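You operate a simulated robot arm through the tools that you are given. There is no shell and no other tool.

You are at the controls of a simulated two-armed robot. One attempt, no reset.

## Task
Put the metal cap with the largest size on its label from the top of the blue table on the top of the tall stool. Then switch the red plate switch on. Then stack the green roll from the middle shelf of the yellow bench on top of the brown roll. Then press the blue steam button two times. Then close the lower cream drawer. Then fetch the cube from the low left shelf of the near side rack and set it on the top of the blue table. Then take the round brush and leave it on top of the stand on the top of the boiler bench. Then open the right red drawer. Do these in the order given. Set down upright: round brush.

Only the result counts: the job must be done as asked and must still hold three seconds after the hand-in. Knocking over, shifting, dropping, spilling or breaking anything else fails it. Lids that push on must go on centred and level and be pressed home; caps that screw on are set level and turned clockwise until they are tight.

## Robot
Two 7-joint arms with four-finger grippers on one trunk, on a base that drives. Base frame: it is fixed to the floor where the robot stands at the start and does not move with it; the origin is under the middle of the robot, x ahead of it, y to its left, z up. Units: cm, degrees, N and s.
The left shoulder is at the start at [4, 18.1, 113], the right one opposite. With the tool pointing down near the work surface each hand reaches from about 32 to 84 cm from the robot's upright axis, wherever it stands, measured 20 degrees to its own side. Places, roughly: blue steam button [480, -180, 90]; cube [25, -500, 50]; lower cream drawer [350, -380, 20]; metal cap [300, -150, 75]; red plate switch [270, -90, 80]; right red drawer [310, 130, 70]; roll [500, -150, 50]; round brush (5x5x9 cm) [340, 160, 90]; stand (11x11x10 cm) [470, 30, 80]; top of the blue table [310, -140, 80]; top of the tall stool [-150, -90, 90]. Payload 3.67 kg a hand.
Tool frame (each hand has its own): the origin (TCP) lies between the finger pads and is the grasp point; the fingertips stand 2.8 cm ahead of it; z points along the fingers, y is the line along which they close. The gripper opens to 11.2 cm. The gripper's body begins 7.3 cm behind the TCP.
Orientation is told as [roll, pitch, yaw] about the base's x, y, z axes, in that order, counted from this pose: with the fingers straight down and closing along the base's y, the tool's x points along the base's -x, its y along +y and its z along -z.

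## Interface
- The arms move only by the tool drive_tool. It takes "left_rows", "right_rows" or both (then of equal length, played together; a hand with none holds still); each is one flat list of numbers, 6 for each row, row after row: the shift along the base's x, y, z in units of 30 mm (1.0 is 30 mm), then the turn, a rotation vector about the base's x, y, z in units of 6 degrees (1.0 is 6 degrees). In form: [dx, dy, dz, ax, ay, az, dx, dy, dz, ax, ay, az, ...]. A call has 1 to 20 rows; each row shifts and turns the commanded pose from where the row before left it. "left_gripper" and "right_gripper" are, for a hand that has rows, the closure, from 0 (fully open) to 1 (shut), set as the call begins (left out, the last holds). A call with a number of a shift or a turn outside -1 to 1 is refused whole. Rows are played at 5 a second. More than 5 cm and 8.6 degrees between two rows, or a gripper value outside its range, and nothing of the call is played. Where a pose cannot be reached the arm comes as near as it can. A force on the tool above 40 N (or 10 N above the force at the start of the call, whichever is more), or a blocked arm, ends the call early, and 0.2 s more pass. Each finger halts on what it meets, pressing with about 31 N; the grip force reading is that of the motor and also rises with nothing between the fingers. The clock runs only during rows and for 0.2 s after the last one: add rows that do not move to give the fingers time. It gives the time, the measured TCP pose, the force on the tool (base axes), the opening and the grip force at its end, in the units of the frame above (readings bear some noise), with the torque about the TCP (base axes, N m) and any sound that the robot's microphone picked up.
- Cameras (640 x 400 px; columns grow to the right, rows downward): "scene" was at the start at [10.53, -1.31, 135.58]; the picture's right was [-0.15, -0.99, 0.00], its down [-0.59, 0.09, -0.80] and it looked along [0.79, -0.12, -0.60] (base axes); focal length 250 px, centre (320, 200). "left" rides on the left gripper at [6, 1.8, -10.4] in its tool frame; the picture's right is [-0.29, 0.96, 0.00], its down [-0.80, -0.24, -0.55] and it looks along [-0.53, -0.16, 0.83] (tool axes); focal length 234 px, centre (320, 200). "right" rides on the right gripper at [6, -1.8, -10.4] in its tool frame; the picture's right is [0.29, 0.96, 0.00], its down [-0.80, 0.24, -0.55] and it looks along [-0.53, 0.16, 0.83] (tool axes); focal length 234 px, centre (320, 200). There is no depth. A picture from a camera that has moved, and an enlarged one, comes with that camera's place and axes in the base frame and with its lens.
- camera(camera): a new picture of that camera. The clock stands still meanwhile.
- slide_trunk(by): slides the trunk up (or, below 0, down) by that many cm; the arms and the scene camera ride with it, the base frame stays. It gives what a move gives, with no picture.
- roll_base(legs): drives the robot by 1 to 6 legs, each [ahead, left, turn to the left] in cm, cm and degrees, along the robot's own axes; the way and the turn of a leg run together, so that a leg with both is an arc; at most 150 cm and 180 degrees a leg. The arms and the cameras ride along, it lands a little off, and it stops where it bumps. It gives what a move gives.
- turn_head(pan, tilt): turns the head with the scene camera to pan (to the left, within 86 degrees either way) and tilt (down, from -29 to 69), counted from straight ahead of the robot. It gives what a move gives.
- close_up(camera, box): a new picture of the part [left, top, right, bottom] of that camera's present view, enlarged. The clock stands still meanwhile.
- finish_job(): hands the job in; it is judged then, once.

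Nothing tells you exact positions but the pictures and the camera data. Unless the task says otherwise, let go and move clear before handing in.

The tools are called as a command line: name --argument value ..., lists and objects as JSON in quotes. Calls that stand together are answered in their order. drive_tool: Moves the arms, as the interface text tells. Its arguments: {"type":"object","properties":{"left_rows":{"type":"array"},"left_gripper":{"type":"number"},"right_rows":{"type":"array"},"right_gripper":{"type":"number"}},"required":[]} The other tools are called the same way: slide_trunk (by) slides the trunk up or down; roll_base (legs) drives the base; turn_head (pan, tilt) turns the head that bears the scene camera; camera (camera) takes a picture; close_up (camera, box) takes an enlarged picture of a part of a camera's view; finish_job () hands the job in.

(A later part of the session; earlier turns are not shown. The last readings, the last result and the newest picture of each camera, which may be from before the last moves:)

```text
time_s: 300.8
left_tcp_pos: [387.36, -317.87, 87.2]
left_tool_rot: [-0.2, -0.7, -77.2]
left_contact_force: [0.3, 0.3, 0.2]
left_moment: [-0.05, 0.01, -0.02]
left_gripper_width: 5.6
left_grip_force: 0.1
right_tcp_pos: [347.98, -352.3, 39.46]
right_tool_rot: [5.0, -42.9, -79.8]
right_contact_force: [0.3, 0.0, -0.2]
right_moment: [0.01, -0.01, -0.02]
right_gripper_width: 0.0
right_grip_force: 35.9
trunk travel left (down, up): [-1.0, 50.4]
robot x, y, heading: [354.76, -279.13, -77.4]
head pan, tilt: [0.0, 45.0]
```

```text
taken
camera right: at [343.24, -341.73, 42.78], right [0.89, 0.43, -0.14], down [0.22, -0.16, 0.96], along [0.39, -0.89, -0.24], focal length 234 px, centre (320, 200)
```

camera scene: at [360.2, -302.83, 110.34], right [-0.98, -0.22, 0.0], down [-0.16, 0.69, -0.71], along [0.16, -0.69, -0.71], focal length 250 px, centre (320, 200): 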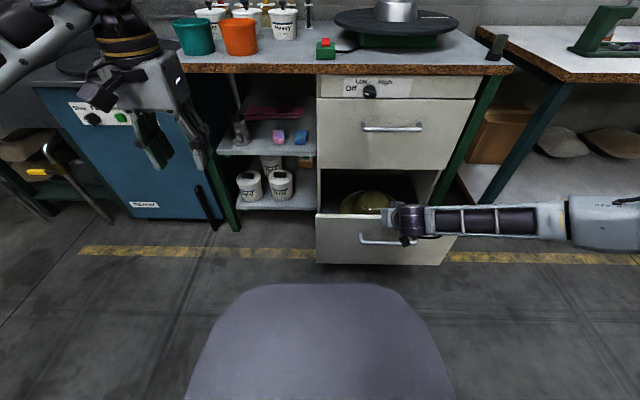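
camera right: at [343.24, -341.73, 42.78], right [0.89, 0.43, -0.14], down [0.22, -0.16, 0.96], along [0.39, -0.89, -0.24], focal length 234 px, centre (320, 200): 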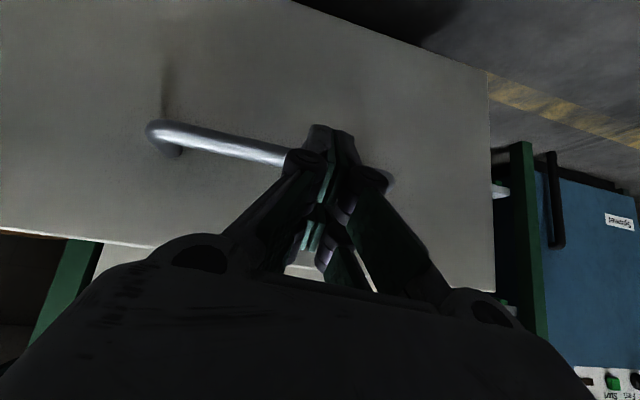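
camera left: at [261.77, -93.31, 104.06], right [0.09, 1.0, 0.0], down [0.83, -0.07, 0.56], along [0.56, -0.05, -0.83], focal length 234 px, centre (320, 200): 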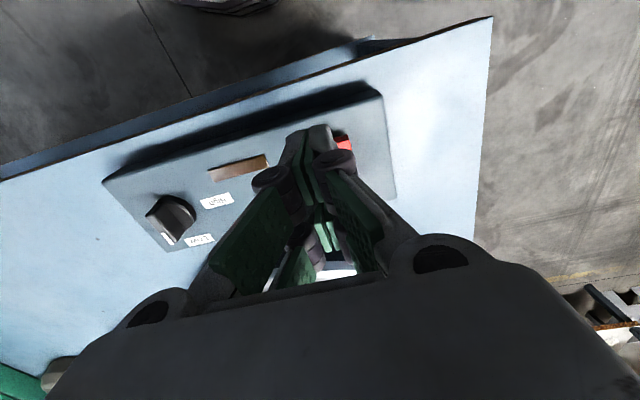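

drive_tool --right_rows '[0.1, -0.4, 0.4, 0, 0, 0, 0.1, -0.4, 0.4, 0, 0, 0, 0, 0, 0, 0, 0, 0]'

roll_base --legs '[[9, 0, 0]]'

camera --camera "right"

close_up --camera "scene" --box '[300, 160, 480, 280]'

```text
time_s: 301.6
left_tcp_pos: [387.34, -317.98, 87.23]
left_tool_rot: [-0.1, -0.6, -77.3]
left_contact_force: [0.0, -0.4, -0.7]
left_moment: [-0.01, 0.01, 0.02]
left_gripper_width: 5.6
left_grip_force: 0.1
right_tcp_pos: [348.5, -354.65, 41.86]
right_tool_rot: [5.0, -42.9, -79.8]
right_contact_force: [-0.7, -0.1, -0.4]
right_moment: [-0.01, -0.02, 0.01]
right_gripper_width: 0.0
right_grip_force: 35.4
trunk travel left (down, up): [-1.0, 50.4]
robot x, y, heading: [355.17, -279.28, -77.1]
head pan, tilt: [0.0, 45.0]
```

```text
time_s: 302.7
left_tcp_pos: [389.33, -326.73, 87.23]
left_tool_rot: [-0.1, -0.5, -77.2]
left_contact_force: [1.1, -0.7, -0.1]
left_moment: [0.03, -0.01, -0.02]
left_gripper_width: 5.61
left_grip_force: 0.2
right_tcp_pos: [350.61, -363.51, 41.75]
right_tool_rot: [4.9, -42.7, -79.8]
right_contact_force: [0.4, -0.3, -0.5]
right_moment: [-0.03, 0.04, 0.01]
right_gripper_width: 0.0
right_grip_force: 36.1
trunk travel left (down, up): [-1.0, 50.4]
robot x, y, heading: [356.88, -287.64, -77.2]
head pan, tilt: [0.0, 45.0]
```

```text
taken
camera right: at [345.79, -352.91, 45.06], right [0.89, 0.43, -0.14], down [0.22, -0.16, 0.96], along [0.39, -0.89, -0.24], focal length 234 px, centre (320, 200)
```

right: 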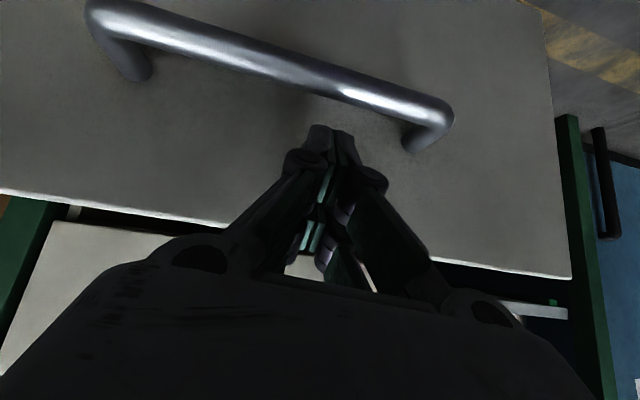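

```text
3.33 times, centred on (390, 220) of scene
camera zoom: at [359.04, -297.76, 110.34], right [-0.98, -0.22, 0.0], down [-0.16, 0.69, -0.71], along [0.16, -0.69, -0.71], focal length 832 px, centre (87, 133)
```

zoom: 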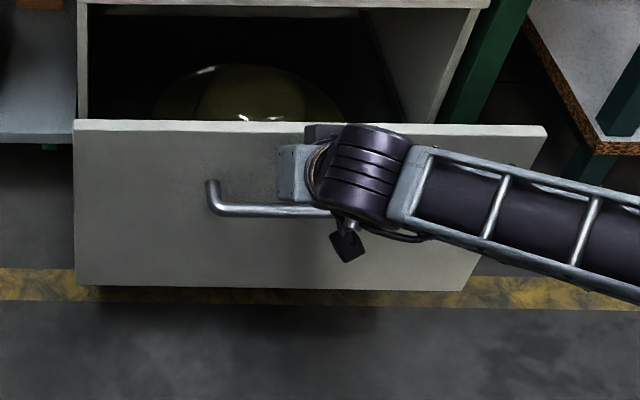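

Fingertips are just in front of the panel between handle and top edge. Continue forward.

roll_base --legs '[[8, 0, 0]]'

close_up --camera "scene" --box '[280, 140, 500, 290]'

camera --camera "right"

```text
time_s: 303.8
left_tcp_pos: [391.23, -334.65, 87.18]
left_tool_rot: [-0.1, -0.5, -77.0]
left_contact_force: [0.3, -0.7, -0.4]
left_moment: [0.03, 0.04, -0.02]
left_gripper_width: 5.6
left_grip_force: 0.0
right_tcp_pos: [352.28, -371.34, 41.72]
right_tool_rot: [5.0, -42.8, -79.7]
right_contact_force: [0.1, -0.7, -0.1]
right_moment: [0.02, 0.01, -0.02]
right_gripper_width: 0.02
right_grip_force: 35.9
trunk travel left (down, up): [-1.0, 50.4]
robot x, y, heading: [358.55, -295.4, -77.1]
head pan, tilt: [0.0, 45.0]
```

```text
2.67 times, centred on (390, 215) of scene
camera zoom: at [360.83, -305.6, 110.34], right [-0.98, -0.22, 0.0], down [-0.16, 0.69, -0.71], along [0.16, -0.69, -0.71], focal length 665 px, centre (133, 160)
```

zoom: 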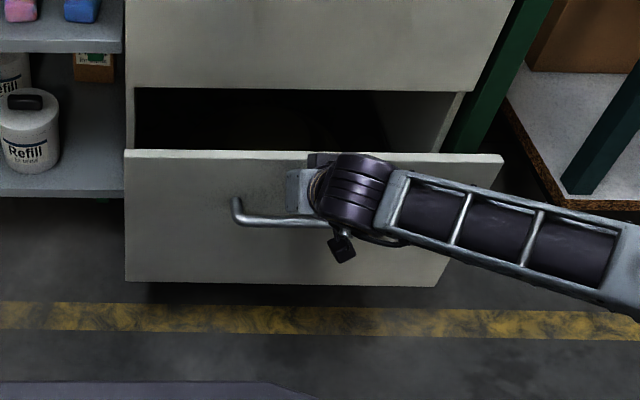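

```text
taken
camera right: at [347.63, -360.76, 45.07], right [0.89, 0.43, -0.14], down [0.22, -0.16, 0.96], along [0.39, -0.89, -0.24], focal length 234 px, centre (320, 200)
```

right: 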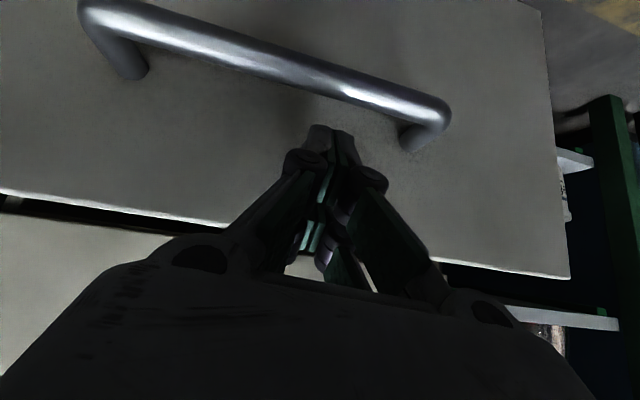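

The drawer is sliding in smoothly. Continuing.

roll_base --legs '[[9, 0, 0]]'

close_up --camera "scene" --box '[280, 120, 500, 290]'

camera --camera "right"

```text
time_s: 304.9
left_tcp_pos: [393.23, -343.16, 87.19]
left_tool_rot: [-0.1, -0.5, -77.1]
left_contact_force: [-0.4, -0.7, 0.1]
left_moment: [0.07, 0.02, -0.01]
left_gripper_width: 5.62
left_grip_force: 0.1
right_tcp_pos: [354.48, -379.93, 41.7]
right_tool_rot: [4.9, -42.7, -79.6]
right_contact_force: [-0.1, -0.7, -0.5]
right_moment: [-0.02, 0.0, 0.0]
right_gripper_width: 0.01
right_grip_force: 35.7
trunk travel left (down, up): [-1.0, 50.4]
robot x, y, heading: [360.52, -303.67, -76.8]
head pan, tilt: [0.0, 45.0]
```

```text
2.35 times, centred on (390, 205) of scene
camera zoom: at [362.79, -314.13, 110.34], right [-0.97, -0.22, 0.0], down [-0.16, 0.69, -0.71], along [0.16, -0.69, -0.71], focal length 587 px, centre (155, 188)
```

zoom: 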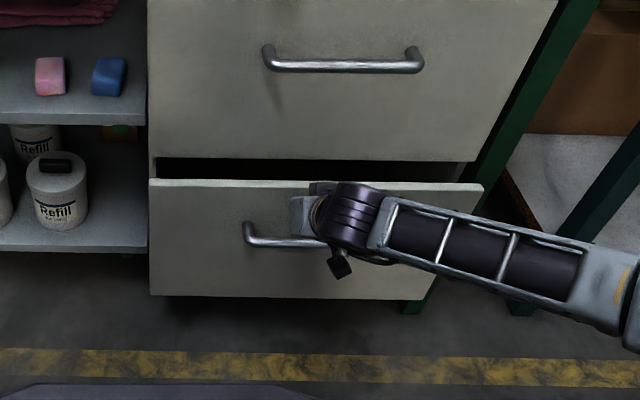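

```text
taken
camera right: at [349.65, -369.3, 45.06], right [0.89, 0.43, -0.14], down [0.22, -0.16, 0.96], along [0.4, -0.89, -0.24], focal length 234 px, centre (320, 200)
```

right: 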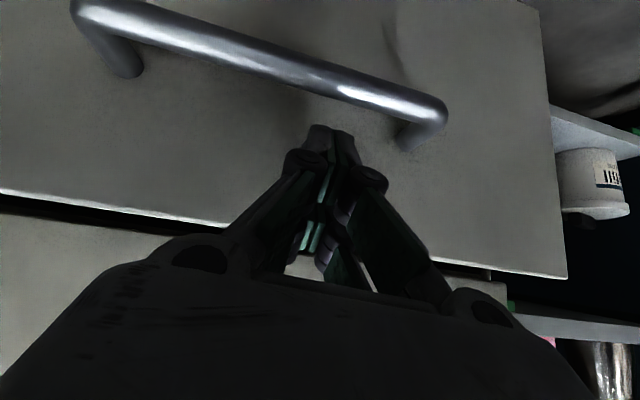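

drive_tool --right_rows '[0.113, -0.487, 0, 0, 0, 0, 0.113, -0.487, 0, 0, 0, 0, 0.113, -0.487, 0, 0, 0, 0, 0, 0, 0, 0, 0, 0]'

close_up --camera "scene" --box '[280, 120, 500, 290]'

```text
time_s: 305.9
left_tcp_pos: [393.14, -342.93, 87.28]
left_tool_rot: [-0.1, -0.6, -77.1]
left_contact_force: [0.1, 0.4, -0.4]
left_moment: [0.03, -0.02, -0.01]
left_gripper_width: 5.6
left_grip_force: 0.1
right_tcp_pos: [355.44, -384.2, 42.03]
right_tool_rot: [4.9, -42.9, -79.7]
right_contact_force: [0.7, -0.6, 0.1]
right_moment: [0.0, -0.02, -0.03]
right_gripper_width: 0.0
right_grip_force: 36.0
trunk travel left (down, up): [-1.0, 50.4]
robot x, y, heading: [360.75, -304.26, -77.0]
head pan, tilt: [0.0, 45.0]
```

```text
2.35 times, centred on (390, 205) of scene
camera zoom: at [362.75, -313.99, 110.36], right [-0.97, -0.22, 0.0], down [-0.16, 0.69, -0.71], along [0.16, -0.69, -0.71], focal length 587 px, centre (155, 188)
```

zoom: 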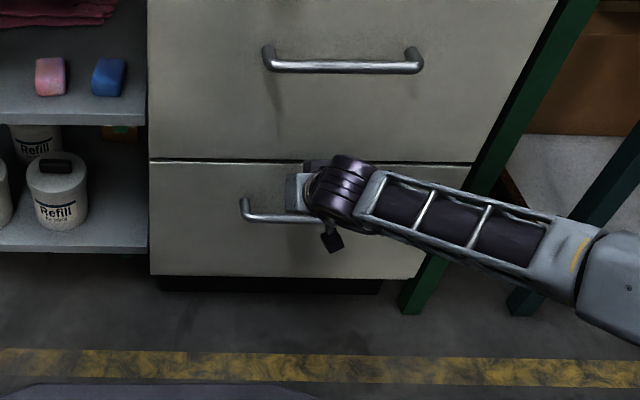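

Nearly flush. I'll push a little more until it meets resistance.

drive_tool --right_rows '[0.075, -0.325, 0, 0, 0, 0, 0, 0, 0, 0, 0, 0]'

drive_tool --right_rows '[0.075, -0.325, 0, 0, 0, 0, 0, 0, 0, 0, 0, 0]'

camera --camera "right"

```text
time_s: 306.5
left_tcp_pos: [393.09, -343.03, 87.26]
left_tool_rot: [-0.1, -0.6, -77.1]
left_contact_force: [-0.4, -0.8, -0.5]
left_moment: [0.0, 0.0, -0.01]
left_gripper_width: 5.6
left_grip_force: 0.1
right_tcp_pos: [355.58, -385.17, 41.86]
right_tool_rot: [4.8, -42.9, -79.7]
right_contact_force: [0.2, -0.7, 0.2]
right_moment: [0.02, -0.03, 0.02]
right_gripper_width: 0.0
right_grip_force: 35.5
trunk travel left (down, up): [-1.0, 50.4]
robot x, y, heading: [360.71, -304.15, -77.0]
head pan, tilt: [0.0, 45.0]
```

```text
time_s: 307.2
left_tcp_pos: [393.12, -342.93, 87.34]
left_tool_rot: [-0.1, -0.6, -77.2]
left_contact_force: [-0.9, 0.8, 0.9]
left_moment: [-0.03, 0.0, -0.01]
left_gripper_width: 5.59
left_grip_force: 0.1
right_tcp_pos: [355.92, -385.76, 41.7]
right_tool_rot: [5.1, -42.7, -79.7]
right_contact_force: [-2.6, 12.4, 6.4]
right_moment: [-0.21, -0.01, -0.04]
right_gripper_width: 0.0
right_grip_force: 36.2
trunk travel left (down, up): [-1.0, 50.4]
robot x, y, heading: [360.76, -303.73, -77.2]
head pan, tilt: [0.0, 45.0]
stopped in row 2 (right hand): the force on the tool passed its limit at 41 N (the readings are from after the stop); the commanded pose is now the measured one
```

```text
taken
camera right: at [351.05, -375.15, 45.07], right [0.89, 0.43, -0.13], down [0.22, -0.16, 0.96], along [0.4, -0.89, -0.24], focal length 234 px, centre (320, 200)
```

right: 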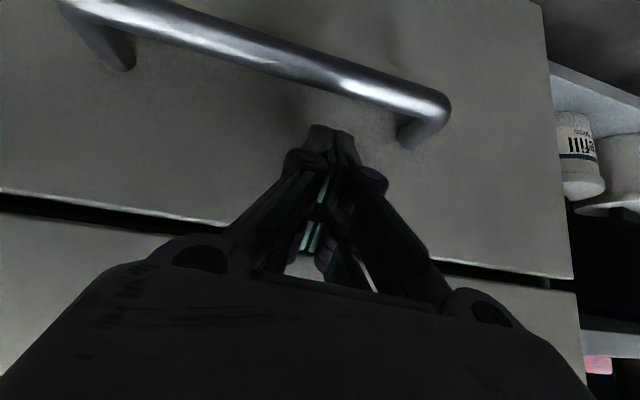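

The drawer hit its stop — closed. Backing off and verifying.

roll_base --legs '[[-22, 0, 0]]'

camera --camera "scene"

turn_head --pan -75 --tilt 15

camera --camera "scene"

```text
time_s: 308.9
left_tcp_pos: [388.32, -321.27, 87.32]
left_tool_rot: [-0.1, -0.8, -77.0]
left_contact_force: [-0.6, -0.7, 0.3]
left_moment: [-0.03, 0.01, 0.0]
left_gripper_width: 5.61
left_grip_force: 0.1
right_tcp_pos: [351.11, -364.38, 41.74]
right_tool_rot: [4.8, -42.7, -79.6]
right_contact_force: [0.8, 0.8, -0.2]
right_moment: [-0.02, 0.02, 0.0]
right_gripper_width: 0.0
right_grip_force: 35.6
trunk travel left (down, up): [-1.0, 50.4]
robot x, y, heading: [355.58, -282.67, -77.1]
head pan, tilt: [0.0, 45.0]
```

```text
taken
camera scene: at [357.82, -292.34, 110.37], right [-0.97, -0.22, 0.0], down [-0.16, 0.69, -0.71], along [0.16, -0.69, -0.71], focal length 250 px, centre (320, 200)
```

scene: 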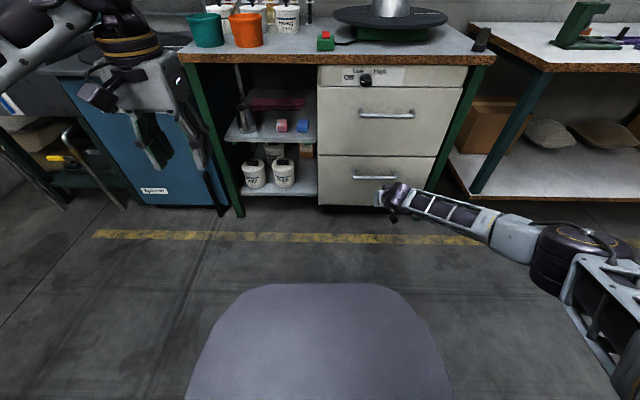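

```text
time_s: 310.4
left_tcp_pos: [388.31, -321.44, 87.26]
left_tool_rot: [0.0, -0.6, -77.2]
left_contact_force: [0.4, 0.0, -0.3]
left_moment: [0.01, -0.04, -0.02]
left_gripper_width: 5.62
left_grip_force: 0.2
right_tcp_pos: [351.03, -364.34, 41.64]
right_tool_rot: [4.9, -42.5, -79.6]
right_contact_force: [1.6, 0.4, 0.2]
right_moment: [0.0, 0.0, -0.01]
right_gripper_width: 0.0
right_grip_force: 35.7
trunk travel left (down, up): [-1.0, 50.4]
robot x, y, heading: [355.94, -282.35, -77.2]
head pan, tilt: [-75.0, 15.0]
```

```text
taken
camera scene: at [347.77, -288.89, 115.04], right [-0.47, 0.88, 0.0], down [0.23, 0.12, -0.97], along [-0.85, -0.45, -0.26], focal length 250 px, centre (320, 200)
```

scene: 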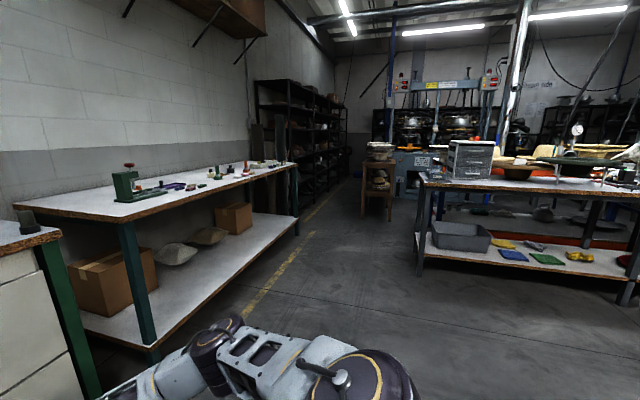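

The drawer is closed. Next is the cube on the near side rack, far to the southwest along the aisle. I'll first fold the right arm back to a carrying pose and raise the trunk.

drive_tool --right_rows '[-0.157, 0.67, 0.6, 0.9, 0.21, 0, -0.157, 0.67, 0.8, 0.9, 0.21, 0, -0.157, 0.67, 1, 0.9, 0.21, 0, -0.157, 0.67, 1, 0.9, 0.21, 0, -0.157, 0.67, 1, 0.9, 0.21, 0, -0.157, 0.67, 1, 0.9, 0.21, 0, -0.157, 0.67, 1, 0.9, 0.21, 0, -0.157, 0.67, 1, 0.9, 0.21, 0, -0.157, 0.67, 1, 0, 0, 0, -0.157, 0.67, 1, 0, 0, 0, -0.157, 0.67, 1, 0, 0, 0, -0.157, 0.67, 1, 0, 0, 0, -0.157, 0.67, 1, 0, 0, 0, -0.157, 0.67, 1, 0, 0, 0, -0.157, 0.67, 1, 0, 0, 0, 0, 0, 0, 0, 0, 0]' --right_gripper 0.3

slide_trunk --by 25

camera --camera "scene"

```text
time_s: 313.8
left_tcp_pos: [388.33, -321.56, 87.3]
left_tool_rot: [-0.1, -0.5, -77.1]
left_contact_force: [-0.4, 0.9, -0.6]
left_moment: [0.0, -0.03, 0.0]
left_gripper_width: 5.62
left_grip_force: 0.0
right_tcp_pos: [343.96, -334.14, 84.94]
right_tool_rot: [3.0, 1.7, -78.9]
right_contact_force: [0.8, 0.2, 0.4]
right_moment: [0.02, -0.03, 0.01]
right_gripper_width: 7.84
right_grip_force: 0.0
trunk travel left (down, up): [-1.0, 50.4]
robot x, y, heading: [355.38, -282.56, -77.3]
head pan, tilt: [-75.0, 15.0]
```

```text
time_s: 316.3
left_tcp_pos: [388.37, -321.38, 112.22]
left_tool_rot: [0.0, -0.5, -77.1]
left_contact_force: [-0.1, 0.2, 0.6]
left_moment: [0.0, 0.02, -0.01]
left_gripper_width: 5.61
left_grip_force: 0.1
right_tcp_pos: [343.9, -334.2, 109.95]
right_tool_rot: [3.0, 1.7, -78.9]
right_contact_force: [0.3, 0.3, 0.1]
right_moment: [0.0, 0.0, 0.0]
right_gripper_width: 7.87
right_grip_force: 0.0
trunk travel left (down, up): [-26.0, 25.4]
robot x, y, heading: [356.0, -282.4, -77.0]
head pan, tilt: [-75.0, 15.0]
```

```text
taken
camera scene: at [347.77, -288.9, 140.02], right [-0.47, 0.88, 0.0], down [0.23, 0.12, -0.97], along [-0.85, -0.45, -0.26], focal length 250 px, centre (320, 200)
```

scene: 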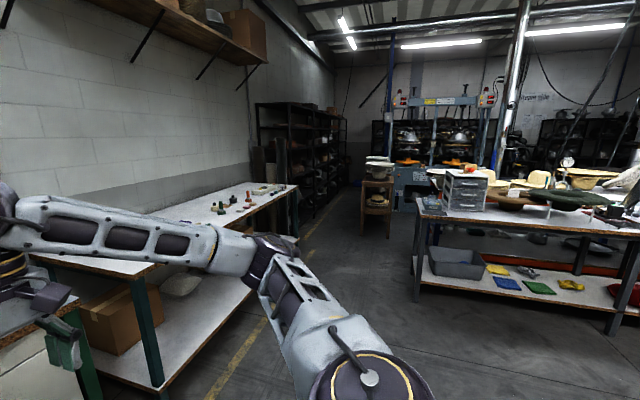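

The aisle runs west-southwest; the dark rack is at its far left. I'll turn along the aisle and drive down it in stages.

roll_base --legs '[[0, 0, -90], [120, 42, 0]]'

turn_head --pan 0 --tilt 20

camera --camera "scene"

```text
time_s: 327.0
left_tcp_pos: [207.58, -381.65, 112.28]
left_tool_rot: [0.0, -0.6, -168.1]
left_contact_force: [-1.4, -0.6, 0.1]
left_moment: [0.0, -0.01, 0.01]
left_gripper_width: 5.59
left_grip_force: 0.0
right_tcp_pos: [195.8, -337.13, 109.98]
right_tool_rot: [3.0, 1.7, -170.1]
right_contact_force: [-0.2, 0.0, -0.4]
right_moment: [0.0, 0.01, -0.01]
right_gripper_width: 7.85
right_grip_force: 0.0
trunk travel left (down, up): [-26.0, 25.4]
robot x, y, heading: [247.06, -349.72, -168.0]
head pan, tilt: [-75.0, 15.0]
```

```text
time_s: 328.4
left_tcp_pos: [207.61, -381.68, 112.32]
left_tool_rot: [-0.1, -0.6, -168.2]
left_contact_force: [-0.2, -0.1, 0.3]
left_moment: [0.01, 0.03, -0.02]
left_gripper_width: 5.61
left_grip_force: 0.1
right_tcp_pos: [195.87, -337.2, 109.98]
right_tool_rot: [3.0, 1.7, -170.0]
right_contact_force: [-0.2, 0.2, -0.1]
right_moment: [0.0, -0.02, -0.01]
right_gripper_width: 7.84
right_grip_force: 0.1
trunk travel left (down, up): [-26.0, 25.4]
robot x, y, heading: [247.51, -349.91, -168.2]
head pan, tilt: [0.0, 20.0]
```

```text
taken
camera scene: at [235.91, -352.12, 139.21], right [-0.2, 0.98, 0.0], down [0.34, 0.07, -0.94], along [-0.92, -0.19, -0.34], focal length 250 px, centre (320, 200)
```

scene: 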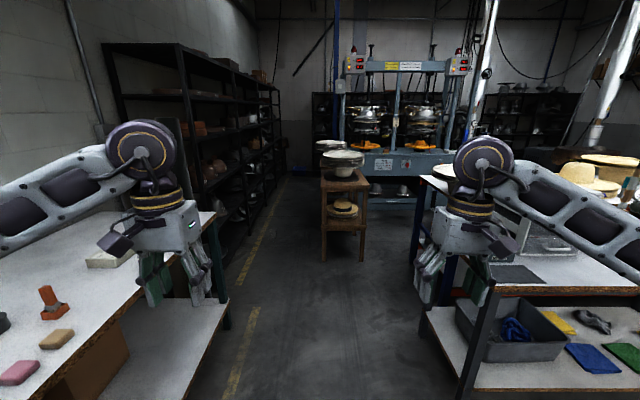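

I see the black rack on the left beyond the wall bench, and a wooden stand in the aisle around (20,-375). Driving closer.

roll_base --legs '[[132, 17, 0]]'

turn_head --pan 25 --tilt 25

camera --camera "scene"

turn_head --pan -10 --tilt 35

camera --camera "scene"

```text
time_s: 335.3
left_tcp_pos: [80.85, -426.15, 112.4]
left_tool_rot: [-0.1, -0.6, -167.6]
left_contact_force: [-0.4, 0.6, -0.2]
left_moment: [0.02, -0.02, 0.0]
left_gripper_width: 5.59
left_grip_force: 0.0
right_tcp_pos: [68.7, -381.79, 109.92]
right_tool_rot: [2.9, 1.6, -169.5]
right_contact_force: [0.6, -0.2, 0.2]
right_moment: [0.02, -0.01, 0.0]
right_gripper_width: 7.85
right_grip_force: 0.0
trunk travel left (down, up): [-26.0, 25.4]
robot x, y, heading: [120.47, -393.93, -168.0]
head pan, tilt: [0.0, 20.0]
```

```text
time_s: 336.2
left_tcp_pos: [80.83, -426.19, 112.4]
left_tool_rot: [-0.1, -0.6, -167.6]
left_contact_force: [-0.3, -0.4, 0.5]
left_moment: [0.0, 0.01, 0.01]
left_gripper_width: 5.61
left_grip_force: 0.1
right_tcp_pos: [68.79, -381.78, 109.94]
right_tool_rot: [3.0, 1.7, -169.5]
right_contact_force: [0.1, -0.2, 0.5]
right_moment: [-0.01, -0.02, 0.01]
right_gripper_width: 7.85
right_grip_force: 0.1
trunk travel left (down, up): [-26.0, 25.4]
robot x, y, heading: [119.74, -393.7, -167.7]
head pan, tilt: [25.0, 25.0]
```

```text
taken
camera scene: at [110.75, -400.02, 138.41], right [-0.6, 0.8, 0.0], down [0.34, 0.26, -0.91], along [-0.72, -0.55, -0.42], focal length 250 px, centre (320, 200)
```

scene: 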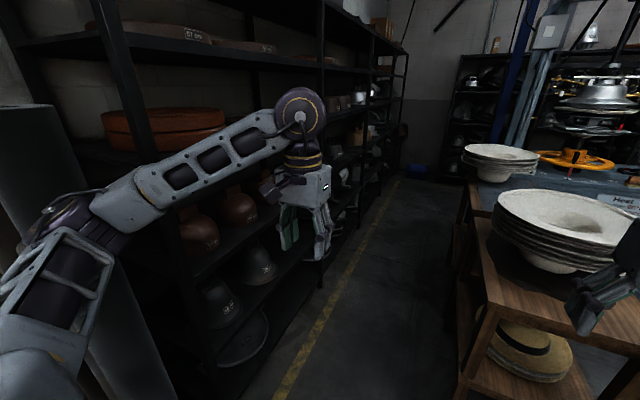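

```text
time_s: 337.2
left_tcp_pos: [80.88, -426.25, 112.33]
left_tool_rot: [-0.1, -0.5, -167.7]
left_contact_force: [-0.3, 0.3, 0.7]
left_moment: [-0.01, -0.02, 0.02]
left_gripper_width: 5.6
left_grip_force: 0.1
right_tcp_pos: [68.62, -381.91, 109.9]
right_tool_rot: [3.0, 1.7, -169.6]
right_contact_force: [-0.2, 0.1, 0.2]
right_moment: [0.01, -0.01, 0.01]
right_gripper_width: 7.84
right_grip_force: 0.2
trunk travel left (down, up): [-26.0, 25.4]
robot x, y, heading: [120.52, -393.81, -167.6]
head pan, tilt: [-10.0, 35.0]
```

```text
taken
camera scene: at [109.28, -394.81, 136.83], right [-0.04, 1.0, 0.0], down [0.57, 0.02, -0.82], along [-0.82, -0.03, -0.57], focal length 250 px, centre (320, 200)
```

scene: 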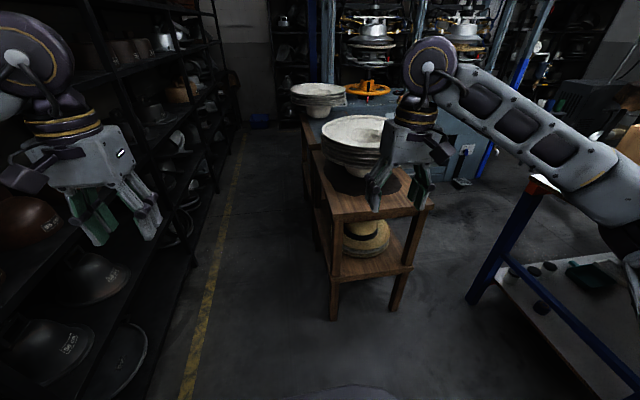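

The rack is at the left. I'll turn about 38° left to face its near (left) bay and look for the cube.

roll_base --legs '[[0, 0, 38]]'

turn_head --pan 0 --tilt 30

camera --camera "scene"

```text
time_s: 339.6
left_tcp_pos: [108.96, -443.59, 112.14]
left_tool_rot: [-0.1, -0.6, -129.8]
left_contact_force: [-0.1, -0.5, -0.3]
left_moment: [-0.05, 0.03, 0.01]
left_gripper_width: 5.6
left_grip_force: 0.0
right_tcp_pos: [72.11, -416.0, 109.93]
right_tool_rot: [3.0, 1.7, -131.6]
right_contact_force: [-0.2, -0.7, -1.0]
right_moment: [-0.01, 0.0, -0.02]
right_gripper_width: 7.85
right_grip_force: 0.1
trunk travel left (down, up): [-26.0, 25.4]
robot x, y, heading: [119.92, -394.22, -129.8]
head pan, tilt: [-10.0, 35.0]
```

```text
time_s: 340.3
left_tcp_pos: [109.01, -443.65, 112.35]
left_tool_rot: [-0.1, -0.6, -129.8]
left_contact_force: [0.1, 0.5, 0.8]
left_moment: [0.04, 0.01, 0.0]
left_gripper_width: 5.6
left_grip_force: 0.0
right_tcp_pos: [72.06, -416.05, 109.9]
right_tool_rot: [2.9, 1.7, -131.7]
right_contact_force: [-0.8, -0.5, 0.1]
right_moment: [0.03, 0.02, -0.01]
right_gripper_width: 7.82
right_grip_force: 0.1
trunk travel left (down, up): [-26.0, 25.4]
robot x, y, heading: [120.06, -393.66, -129.8]
head pan, tilt: [0.0, 30.0]
```

```text
taken
camera scene: at [112.97, -402.53, 137.6], right [-0.77, 0.64, 0.0], down [0.32, 0.38, -0.87], along [-0.55, -0.67, -0.5], focal length 250 px, centre (320, 200)
```

scene: 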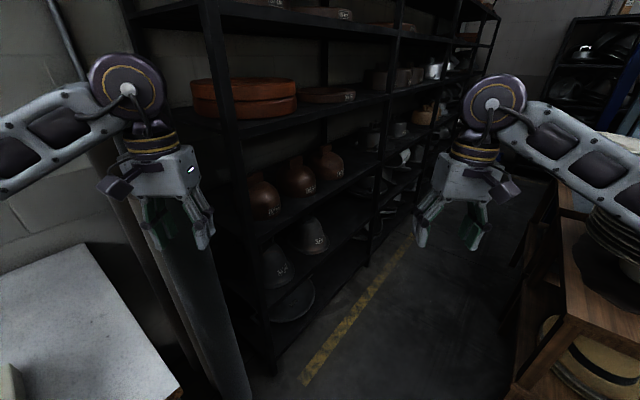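

close_up --camera "scene" --box '[240, 190, 440, 320]'

close_up --camera "scene" --box '[230, 130, 430, 260]'

```text
3.08 times, centred on (340, 255) of scene
camera zoom: at [112.97, -402.53, 137.6], right [-0.77, 0.64, 0.0], down [0.32, 0.38, -0.87], along [-0.55, -0.67, -0.5], focal length 768 px, centre (258, 31)
```

zoom: 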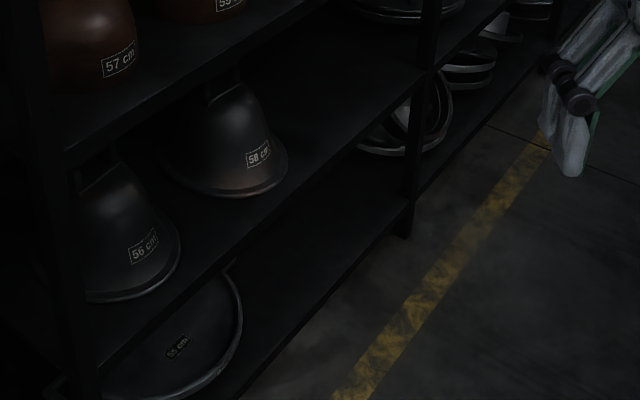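

```text
3.08 times, centred on (330, 195) of scene
camera zoom: at [112.97, -402.53, 137.6], right [-0.77, 0.64, 0.0], down [0.32, 0.38, -0.87], along [-0.55, -0.67, -0.5], focal length 768 px, centre (289, 215)
```

zoom: 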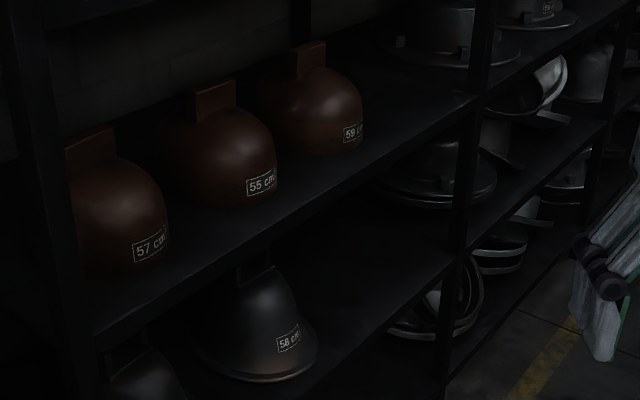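

close_up --camera "scene" --box '[290, 195, 390, 260]'

close_up --camera "scene" --box '[225, 215, 315, 290]'

```text
6.15 times, centred on (340, 228) of scene
camera zoom: at [112.97, -402.53, 137.6], right [-0.77, 0.64, 0.0], down [0.32, 0.38, -0.87], along [-0.55, -0.67, -0.5], focal length 1535 px, centre (197, 31)
```

zoom: 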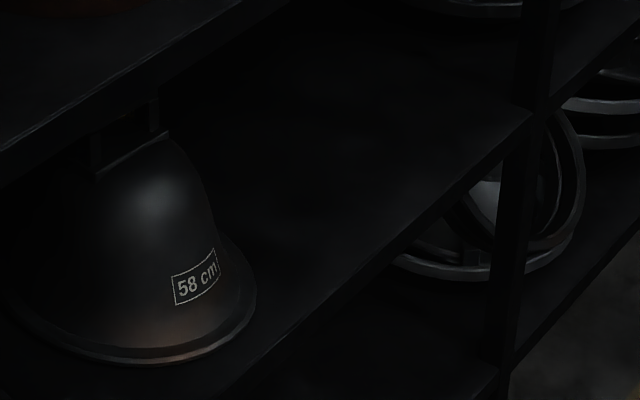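

```text
5.33 times, centred on (270, 252) of scene
camera zoom: at [112.97, -402.53, 137.6], right [-0.77, 0.64, 0.0], down [0.32, 0.38, -0.87], along [-0.55, -0.67, -0.5], focal length 1330 px, centre (587, -80)
```

zoom: 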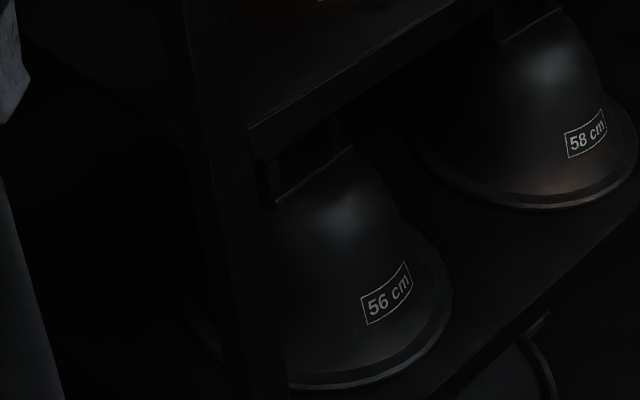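

close_up --camera "scene" --box '[310, 200, 350, 228]'

close_up --camera "scene" --box '[255, 205, 295, 232]'

```text
14.29 times, centred on (330, 214) of scene
camera zoom: at [112.97, -402.53, 137.6], right [-0.77, 0.64, 0.0], down [0.32, 0.38, -0.87], along [-0.55, -0.67, -0.5], focal length 3564 px, centre (177, 0)
```

zoom: 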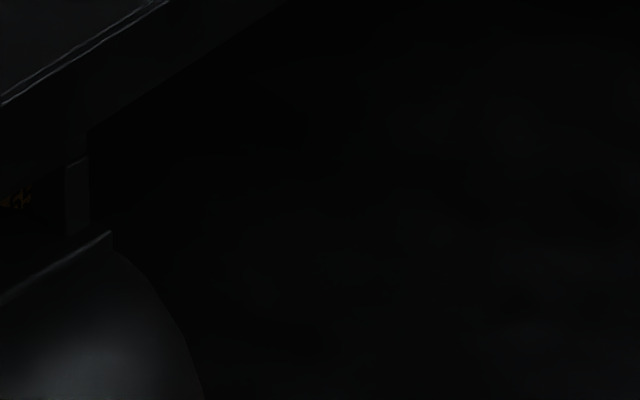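

```text
14.81 times, centred on (275, 218) of scene
camera zoom: at [112.97, -402.53, 137.6], right [-0.77, 0.64, 0.0], down [0.32, 0.38, -0.87], along [-0.55, -0.67, -0.5], focal length 3696 px, centre (987, -74)
```

zoom: 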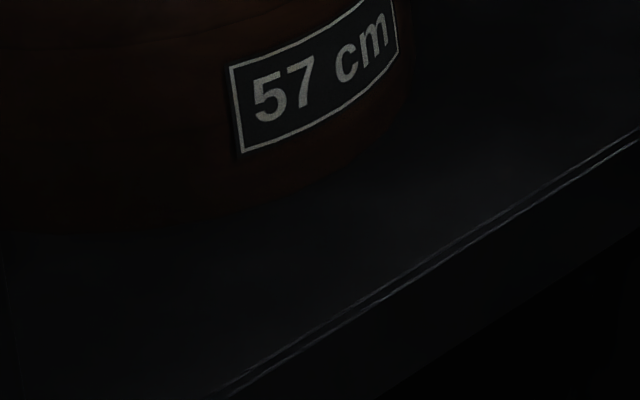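

A yellow cube is just visible behind the "58 cm" cone, at about (31,-511), on the shelf at z≈46. Before approaching, I'll test the low reaching pose of the right arm here in open space.

slide_trunk --by -25

drive_tool --right_rows '[-0.3, 0.25, -0.89, -0.622, 0.554, -0.1, -0.3, 0.25, -0.89, -0.622, 0.554, -0.1, -0.3, 0.25, -0.89, -0.622, 0.554, -0.1, -0.3, 0.25, -0.89, -0.622, 0.554, -0.1, -0.3, 0.25, -0.89, -0.622, 0.554, -0.1, -0.3, 0.25, -0.89, -0.622, 0.554, -0.1, -0.3, 0.25, -0.89, -0.622, 0.554, -0.1, -0.3, 0.25, -0.89, -0.622, 0.554, -0.1, -0.3, 0.25, -0.89, 0, 0, 0, -0.3, 0.25, -0.89, 0, 0, 0, -0.3, 0.25, -0.89, 0, 0, 0, -0.3, 0.25, -0.89, 0, 0, 0, 0, 0, 0, 0, 0, 0]' --right_gripper 0.4

camera --camera "scene"

```text
time_s: 342.9
left_tcp_pos: [108.36, -442.74, 90.76]
left_tool_rot: [1.2, -3.9, -130.5]
left_contact_force: [0.7, 0.3, -0.3]
left_moment: [-0.06, -0.01, 0.03]
left_gripper_width: 5.59
left_grip_force: 0.0
right_tcp_pos: [71.73, -415.07, 85.71]
right_tool_rot: [4.0, 0.9, -132.0]
right_contact_force: [0.2, 0.9, 1.0]
right_moment: [-0.04, 0.06, -0.01]
right_gripper_width: 7.84
right_grip_force: 0.0
trunk travel left (down, up): [-1.0, 50.4]
robot x, y, heading: [120.46, -395.08, -130.2]
head pan, tilt: [0.0, 30.0]
```

```text
time_s: 345.7
left_tcp_pos: [107.86, -442.84, 90.28]
left_tool_rot: [1.0, -3.4, -130.8]
left_contact_force: [-0.1, 0.8, -0.1]
left_moment: [0.01, -0.02, 0.03]
left_gripper_width: 5.6
left_grip_force: 0.1
right_tcp_pos: [61.02, -406.62, 53.45]
right_tool_rot: [6.5, -38.9, -139.0]
right_contact_force: [-0.2, -0.6, -0.2]
right_moment: [0.04, -0.03, -0.04]
right_gripper_width: 6.71
right_grip_force: 0.1
trunk travel left (down, up): [-1.0, 50.4]
robot x, y, heading: [120.62, -394.95, -130.7]
head pan, tilt: [0.0, 30.0]
```

```text
taken
camera scene: at [110.9, -400.22, 113.28], right [-0.76, 0.65, -0.04], down [0.34, 0.35, -0.87], along [-0.55, -0.67, -0.49], focal length 250 px, centre (320, 200)
```

scene: 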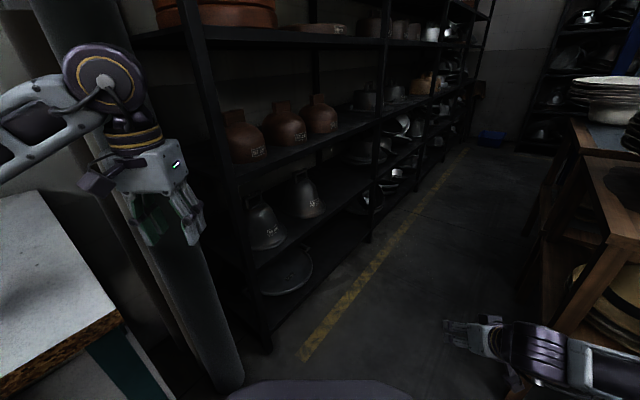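

The left arm seems to have touched the wall bench when I lowered the trunk (slight tilt). I'll raise the trunk again immediately and look.

slide_trunk --by 12

turn_head --pan 60 --tilt 40

camera --camera "scene"

```text
time_s: 347.2
left_tcp_pos: [108.98, -443.63, 99.25]
left_tool_rot: [-0.2, -0.6, -129.8]
left_contact_force: [-0.1, 0.7, -0.9]
left_moment: [-0.01, 0.01, -0.01]
left_gripper_width: 5.62
left_grip_force: 0.0
right_tcp_pos: [61.35, -407.35, 64.9]
right_tool_rot: [5.0, -38.2, -137.2]
right_contact_force: [0.2, -0.4, 0.2]
right_moment: [0.01, -0.01, 0.0]
right_gripper_width: 6.73
right_grip_force: 0.0
trunk travel left (down, up): [-13.0, 38.4]
robot x, y, heading: [120.5, -394.1, -129.7]
head pan, tilt: [0.0, 30.0]
```

```text
time_s: 348.5
left_tcp_pos: [109.05, -443.55, 99.23]
left_tool_rot: [-0.1, -0.6, -129.8]
left_contact_force: [0.0, 0.0, 0.6]
left_moment: [0.01, 0.0, 0.0]
left_gripper_width: 5.61
left_grip_force: 0.1
right_tcp_pos: [61.37, -407.22, 64.99]
right_tool_rot: [5.0, -38.2, -137.2]
right_contact_force: [-0.4, -0.6, -0.3]
right_moment: [0.0, 0.01, 0.03]
right_gripper_width: 6.73
right_grip_force: 0.1
trunk travel left (down, up): [-13.0, 38.4]
robot x, y, heading: [120.18, -394.03, -129.6]
head pan, tilt: [60.0, 40.0]
```

```text
taken
camera scene: at [121.71, -403.55, 123.04], right [-0.94, -0.34, 0.0], down [-0.22, 0.6, -0.77], along [0.26, -0.72, -0.64], focal length 250 px, centre (320, 200)
```

scene: 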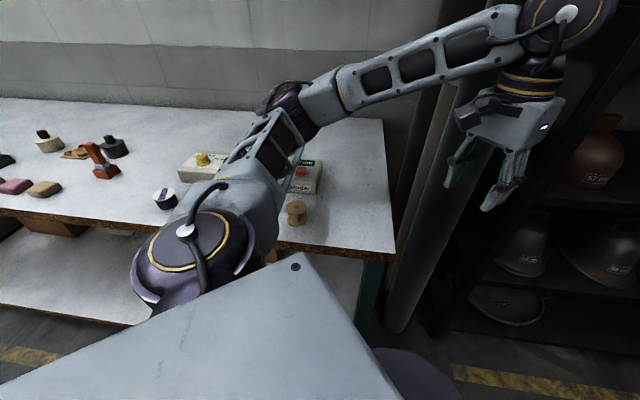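

close_up --camera "scene" --box '[130, 100, 350, 240]'

camera --camera "left"

```text
2.86 times, centred on (240, 170) of scene
camera zoom: at [121.71, -403.55, 123.04], right [-0.94, -0.34, 0.0], down [-0.22, 0.6, -0.77], along [0.26, -0.72, -0.64], focal length 713 px, centre (549, 286)
```

zoom: 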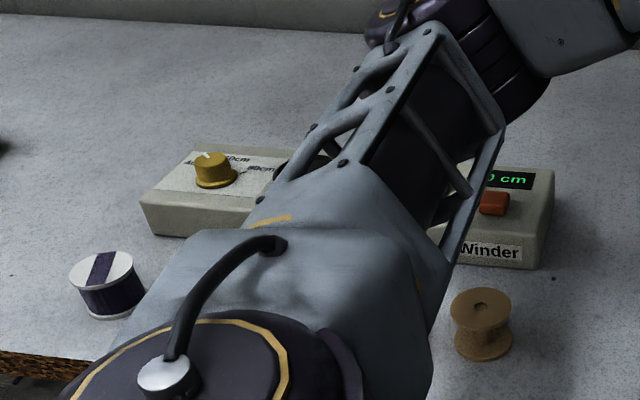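

```text
taken
camera left: at [114.22, -440.12, 109.58], right [0.55, -0.83, 0.0], down [-0.69, -0.46, 0.56], along [-0.47, -0.31, -0.83], focal length 234 px, centre (320, 200)
```

left: 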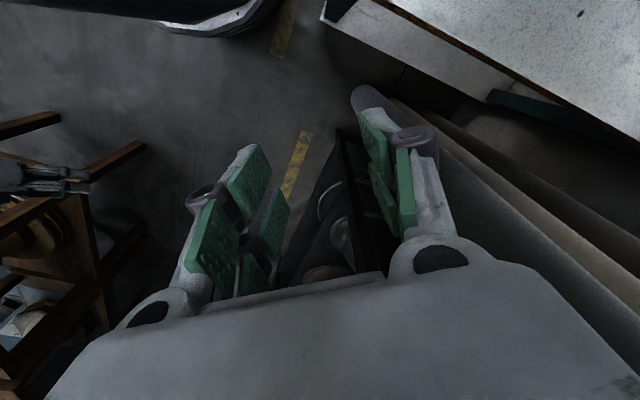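

slide_trunk --by 13

roll_base --legs '[[-32, 0, 0]]'

turn_head --pan 45 --tilt 35

camera --camera "scene"

```text
time_s: 350.0
left_tcp_pos: [108.93, -443.55, 112.19]
left_tool_rot: [-0.1, -0.6, -129.8]
left_contact_force: [0.4, -0.4, -0.4]
left_moment: [-0.04, -0.03, -0.01]
left_gripper_width: 5.59
left_grip_force: 0.1
right_tcp_pos: [61.4, -407.17, 78.02]
right_tool_rot: [4.9, -38.2, -137.2]
right_contact_force: [0.6, -0.3, -0.2]
right_moment: [0.0, 0.02, 0.02]
right_gripper_width: 6.73
right_grip_force: 0.0
trunk travel left (down, up): [-26.0, 25.4]
robot x, y, heading: [120.12, -393.98, -129.6]
head pan, tilt: [60.0, 40.0]
```

```text
time_s: 352.2
left_tcp_pos: [129.68, -418.86, 112.34]
left_tool_rot: [-0.1, -0.8, -129.7]
left_contact_force: [0.1, -0.6, -0.7]
left_moment: [-0.03, -0.02, 0.03]
left_gripper_width: 5.61
left_grip_force: 0.0
right_tcp_pos: [81.88, -382.69, 78.13]
right_tool_rot: [5.0, -38.3, -136.8]
right_contact_force: [0.0, 0.3, -0.6]
right_moment: [-0.02, 0.02, 0.01]
right_gripper_width: 6.72
right_grip_force: 0.1
trunk travel left (down, up): [-26.0, 25.4]
robot x, y, heading: [140.79, -369.2, -129.6]
head pan, tilt: [60.0, 40.0]
```

```text
time_s: 353.0
left_tcp_pos: [129.6, -418.79, 112.3]
left_tool_rot: [0.0, -0.6, -129.6]
left_contact_force: [-0.2, -0.1, -0.5]
left_moment: [-0.01, 0.01, 0.02]
left_gripper_width: 5.61
left_grip_force: 0.2
right_tcp_pos: [81.89, -382.67, 78.06]
right_tool_rot: [5.0, -38.2, -137.0]
right_contact_force: [0.2, -1.2, -1.1]
right_moment: [-0.01, 0.03, 0.04]
right_gripper_width: 6.7
right_grip_force: 0.1
trunk travel left (down, up): [-26.0, 25.4]
robot x, y, heading: [140.62, -369.73, -129.4]
head pan, tilt: [45.0, 35.0]
```

```text
taken
camera scene: at [140.1, -379.65, 136.82], right [-1.0, -0.1, 0.0], down [-0.05, 0.57, -0.82], along [0.08, -0.82, -0.57], focal length 250 px, centre (320, 200)
```

scene: 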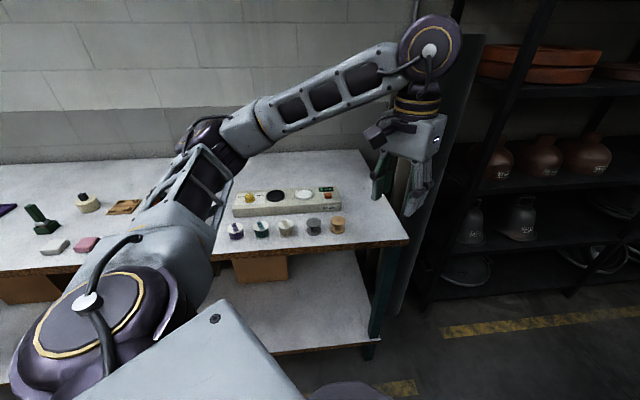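

close_up --camera "scene" --box '[215, 170, 375, 250]'

```text
4.00 times, centred on (295, 210) of scene
camera zoom: at [140.1, -379.65, 136.82], right [-1.0, -0.1, 0.0], down [-0.05, 0.57, -0.82], along [0.08, -0.82, -0.57], focal length 998 px, centre (420, 160)
```

zoom: 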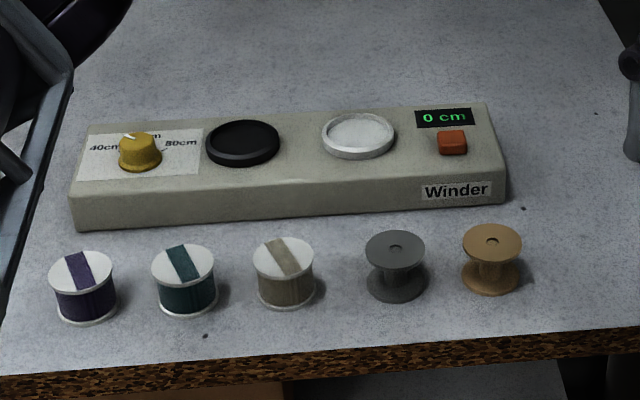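

Nothing on the bench was disturbed (the winder and spools are neatly in place). Now I'll raise the left arm out of the way, turn to face the rack squarely and move in stages toward the cube's bay.

drive_tool --left_rows '[0.5, 0.6, 0.8, 0, 0, 0, 0.5, 0.6, 0.8, 0, 0, 0, 0.5, 0.6, 0.8, 0, 0, 0, 0.3, 0.4, 0.8, 0, 0, 0, 0, 0, 0.8, 0, 0, 0, 0, 0, 0.8, 0, 0, 0, 0, 0, 0.8, 0, 0, 0, 0, 0, 0.8, 0, 0, 0]'

roll_base --legs '[[0, 0, 49.5], [18, 0, 0], [0, -68, 0]]'

turn_head --pan -20 --tilt 35

camera --camera "scene"

```text
time_s: 354.8
left_tcp_pos: [135.04, -412.36, 131.64]
left_tool_rot: [-0.2, -0.6, -129.6]
left_contact_force: [1.1, 0.4, 0.9]
left_moment: [-0.03, 0.0, -0.01]
left_gripper_width: 5.6
left_grip_force: 0.0
right_tcp_pos: [81.81, -382.65, 78.04]
right_tool_rot: [5.0, -38.3, -137.1]
right_contact_force: [0.0, 0.9, 0.5]
right_moment: [-0.01, 0.0, 0.01]
right_gripper_width: 6.72
right_grip_force: 0.0
trunk travel left (down, up): [-26.0, 25.4]
robot x, y, heading: [140.56, -369.1, -129.7]
head pan, tilt: [45.0, 35.0]
```

```text
time_s: 358.7
left_tcp_pos: [172.14, -416.56, 131.38]
left_tool_rot: [0.0, -0.5, -80.3]
left_contact_force: [-0.2, -1.1, -0.5]
left_moment: [0.09, 0.0, 0.0]
left_gripper_width: 5.59
left_grip_force: 0.0
right_tcp_pos: [115.08, -436.41, 77.42]
right_tool_rot: [4.9, -37.1, -87.5]
right_contact_force: [-5.1, 11.5, 5.8]
right_moment: [-0.17, -0.36, 0.49]
right_gripper_width: 6.83
right_grip_force: 0.0
trunk travel left (down, up): [-26.0, 25.4]
robot x, y, heading: [143.22, -383.85, -80.4]
head pan, tilt: [45.0, 35.0]
stopped in leg 2: the force on the tool passed its limit at 90 N (the readings are from after the stop); the commanded pose is now the measured one
```

```text
time_s: 360.0
left_tcp_pos: [172.19, -416.36, 131.51]
left_tool_rot: [-0.1, -0.7, -80.3]
left_contact_force: [0.3, 0.2, -1.0]
left_moment: [-0.01, 0.0, -0.01]
left_gripper_width: 5.62
left_grip_force: 0.1
right_tcp_pos: [115.07, -436.49, 77.52]
right_tool_rot: [5.0, -37.2, -87.6]
right_contact_force: [-3.3, 4.4, 0.1]
right_moment: [-0.06, -0.11, 0.16]
right_gripper_width: 6.76
right_grip_force: 0.0
trunk travel left (down, up): [-26.0, 25.4]
robot x, y, heading: [142.87, -384.06, -80.4]
head pan, tilt: [-20.0, 35.0]
```

```text
taken
camera scene: at [141.84, -394.56, 136.83], right [-0.98, 0.18, 0.0], down [0.1, 0.56, -0.82], along [-0.15, -0.81, -0.57], focal length 250 px, centre (320, 200)
```

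scene: 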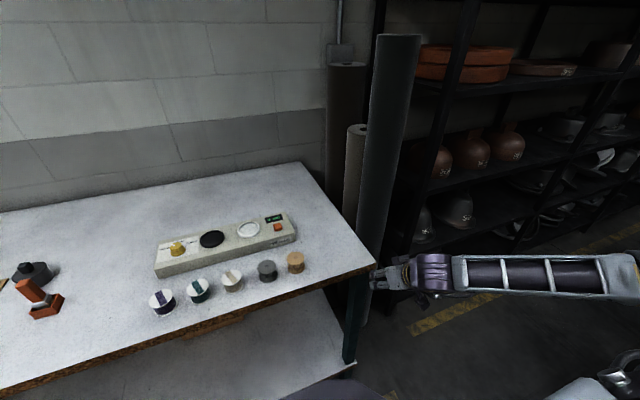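

The low right hand bumped the wall bench's corner at (119,-436). I'll back up, raise the hand above bench height, and then continue.

roll_base --legs '[[-10, 0, 0]]'

drive_tool --right_rows '[0, 0, 1, 0, 0, 0, 0, 0, 1, 0, 0, 0, 0, 0, 1, 0, 0, 0, 0, 0, 1, 0, 0, 0, 0, 0, 1, 0, 0, 0, 0, 0, 1, 0, 0, 0, 0, 0, 1, 0, 0, 0, 0, 0, 1, 0, 0, 0, 0, 0, 1, 0, 0, 0, 0, 0, 1, 0, 0, 0, 0, 0, 0, 0, 0, 0]'

camera --camera "scene"

```text
time_s: 361.2
left_tcp_pos: [170.46, -406.26, 131.52]
left_tool_rot: [-0.2, -0.7, -80.3]
left_contact_force: [0.1, 1.2, -0.3]
left_moment: [-0.02, -0.03, -0.01]
left_gripper_width: 5.59
left_grip_force: 0.1
right_tcp_pos: [113.31, -426.32, 77.61]
right_tool_rot: [5.0, -37.3, -87.5]
right_contact_force: [0.5, -1.0, -0.4]
right_moment: [0.01, 0.04, 0.0]
right_gripper_width: 6.74
right_grip_force: 0.1
trunk travel left (down, up): [-26.0, 25.4]
robot x, y, heading: [141.61, -373.68, -80.5]
head pan, tilt: [-20.0, 35.0]
```

```text
time_s: 363.6
left_tcp_pos: [170.42, -406.34, 131.53]
left_tool_rot: [-0.2, -0.5, -80.3]
left_contact_force: [-0.5, 0.8, -0.9]
left_moment: [-0.04, 0.01, 0.02]
left_gripper_width: 5.6
left_grip_force: 0.0
right_tcp_pos: [113.43, -426.49, 107.66]
right_tool_rot: [5.0, -37.2, -87.5]
right_contact_force: [0.7, 0.3, -0.3]
right_moment: [-0.02, -0.02, 0.02]
right_gripper_width: 6.75
right_grip_force: 0.0
trunk travel left (down, up): [-26.0, 25.4]
robot x, y, heading: [141.9, -373.79, -80.8]
head pan, tilt: [-20.0, 35.0]
```

```text
taken
camera scene: at [140.14, -384.57, 136.82], right [-0.98, 0.18, 0.0], down [0.1, 0.56, -0.82], along [-0.15, -0.81, -0.57], focal length 250 px, centre (320, 200)
```

scene: 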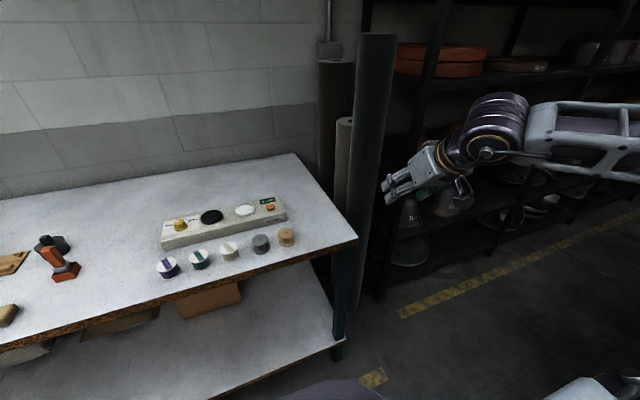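

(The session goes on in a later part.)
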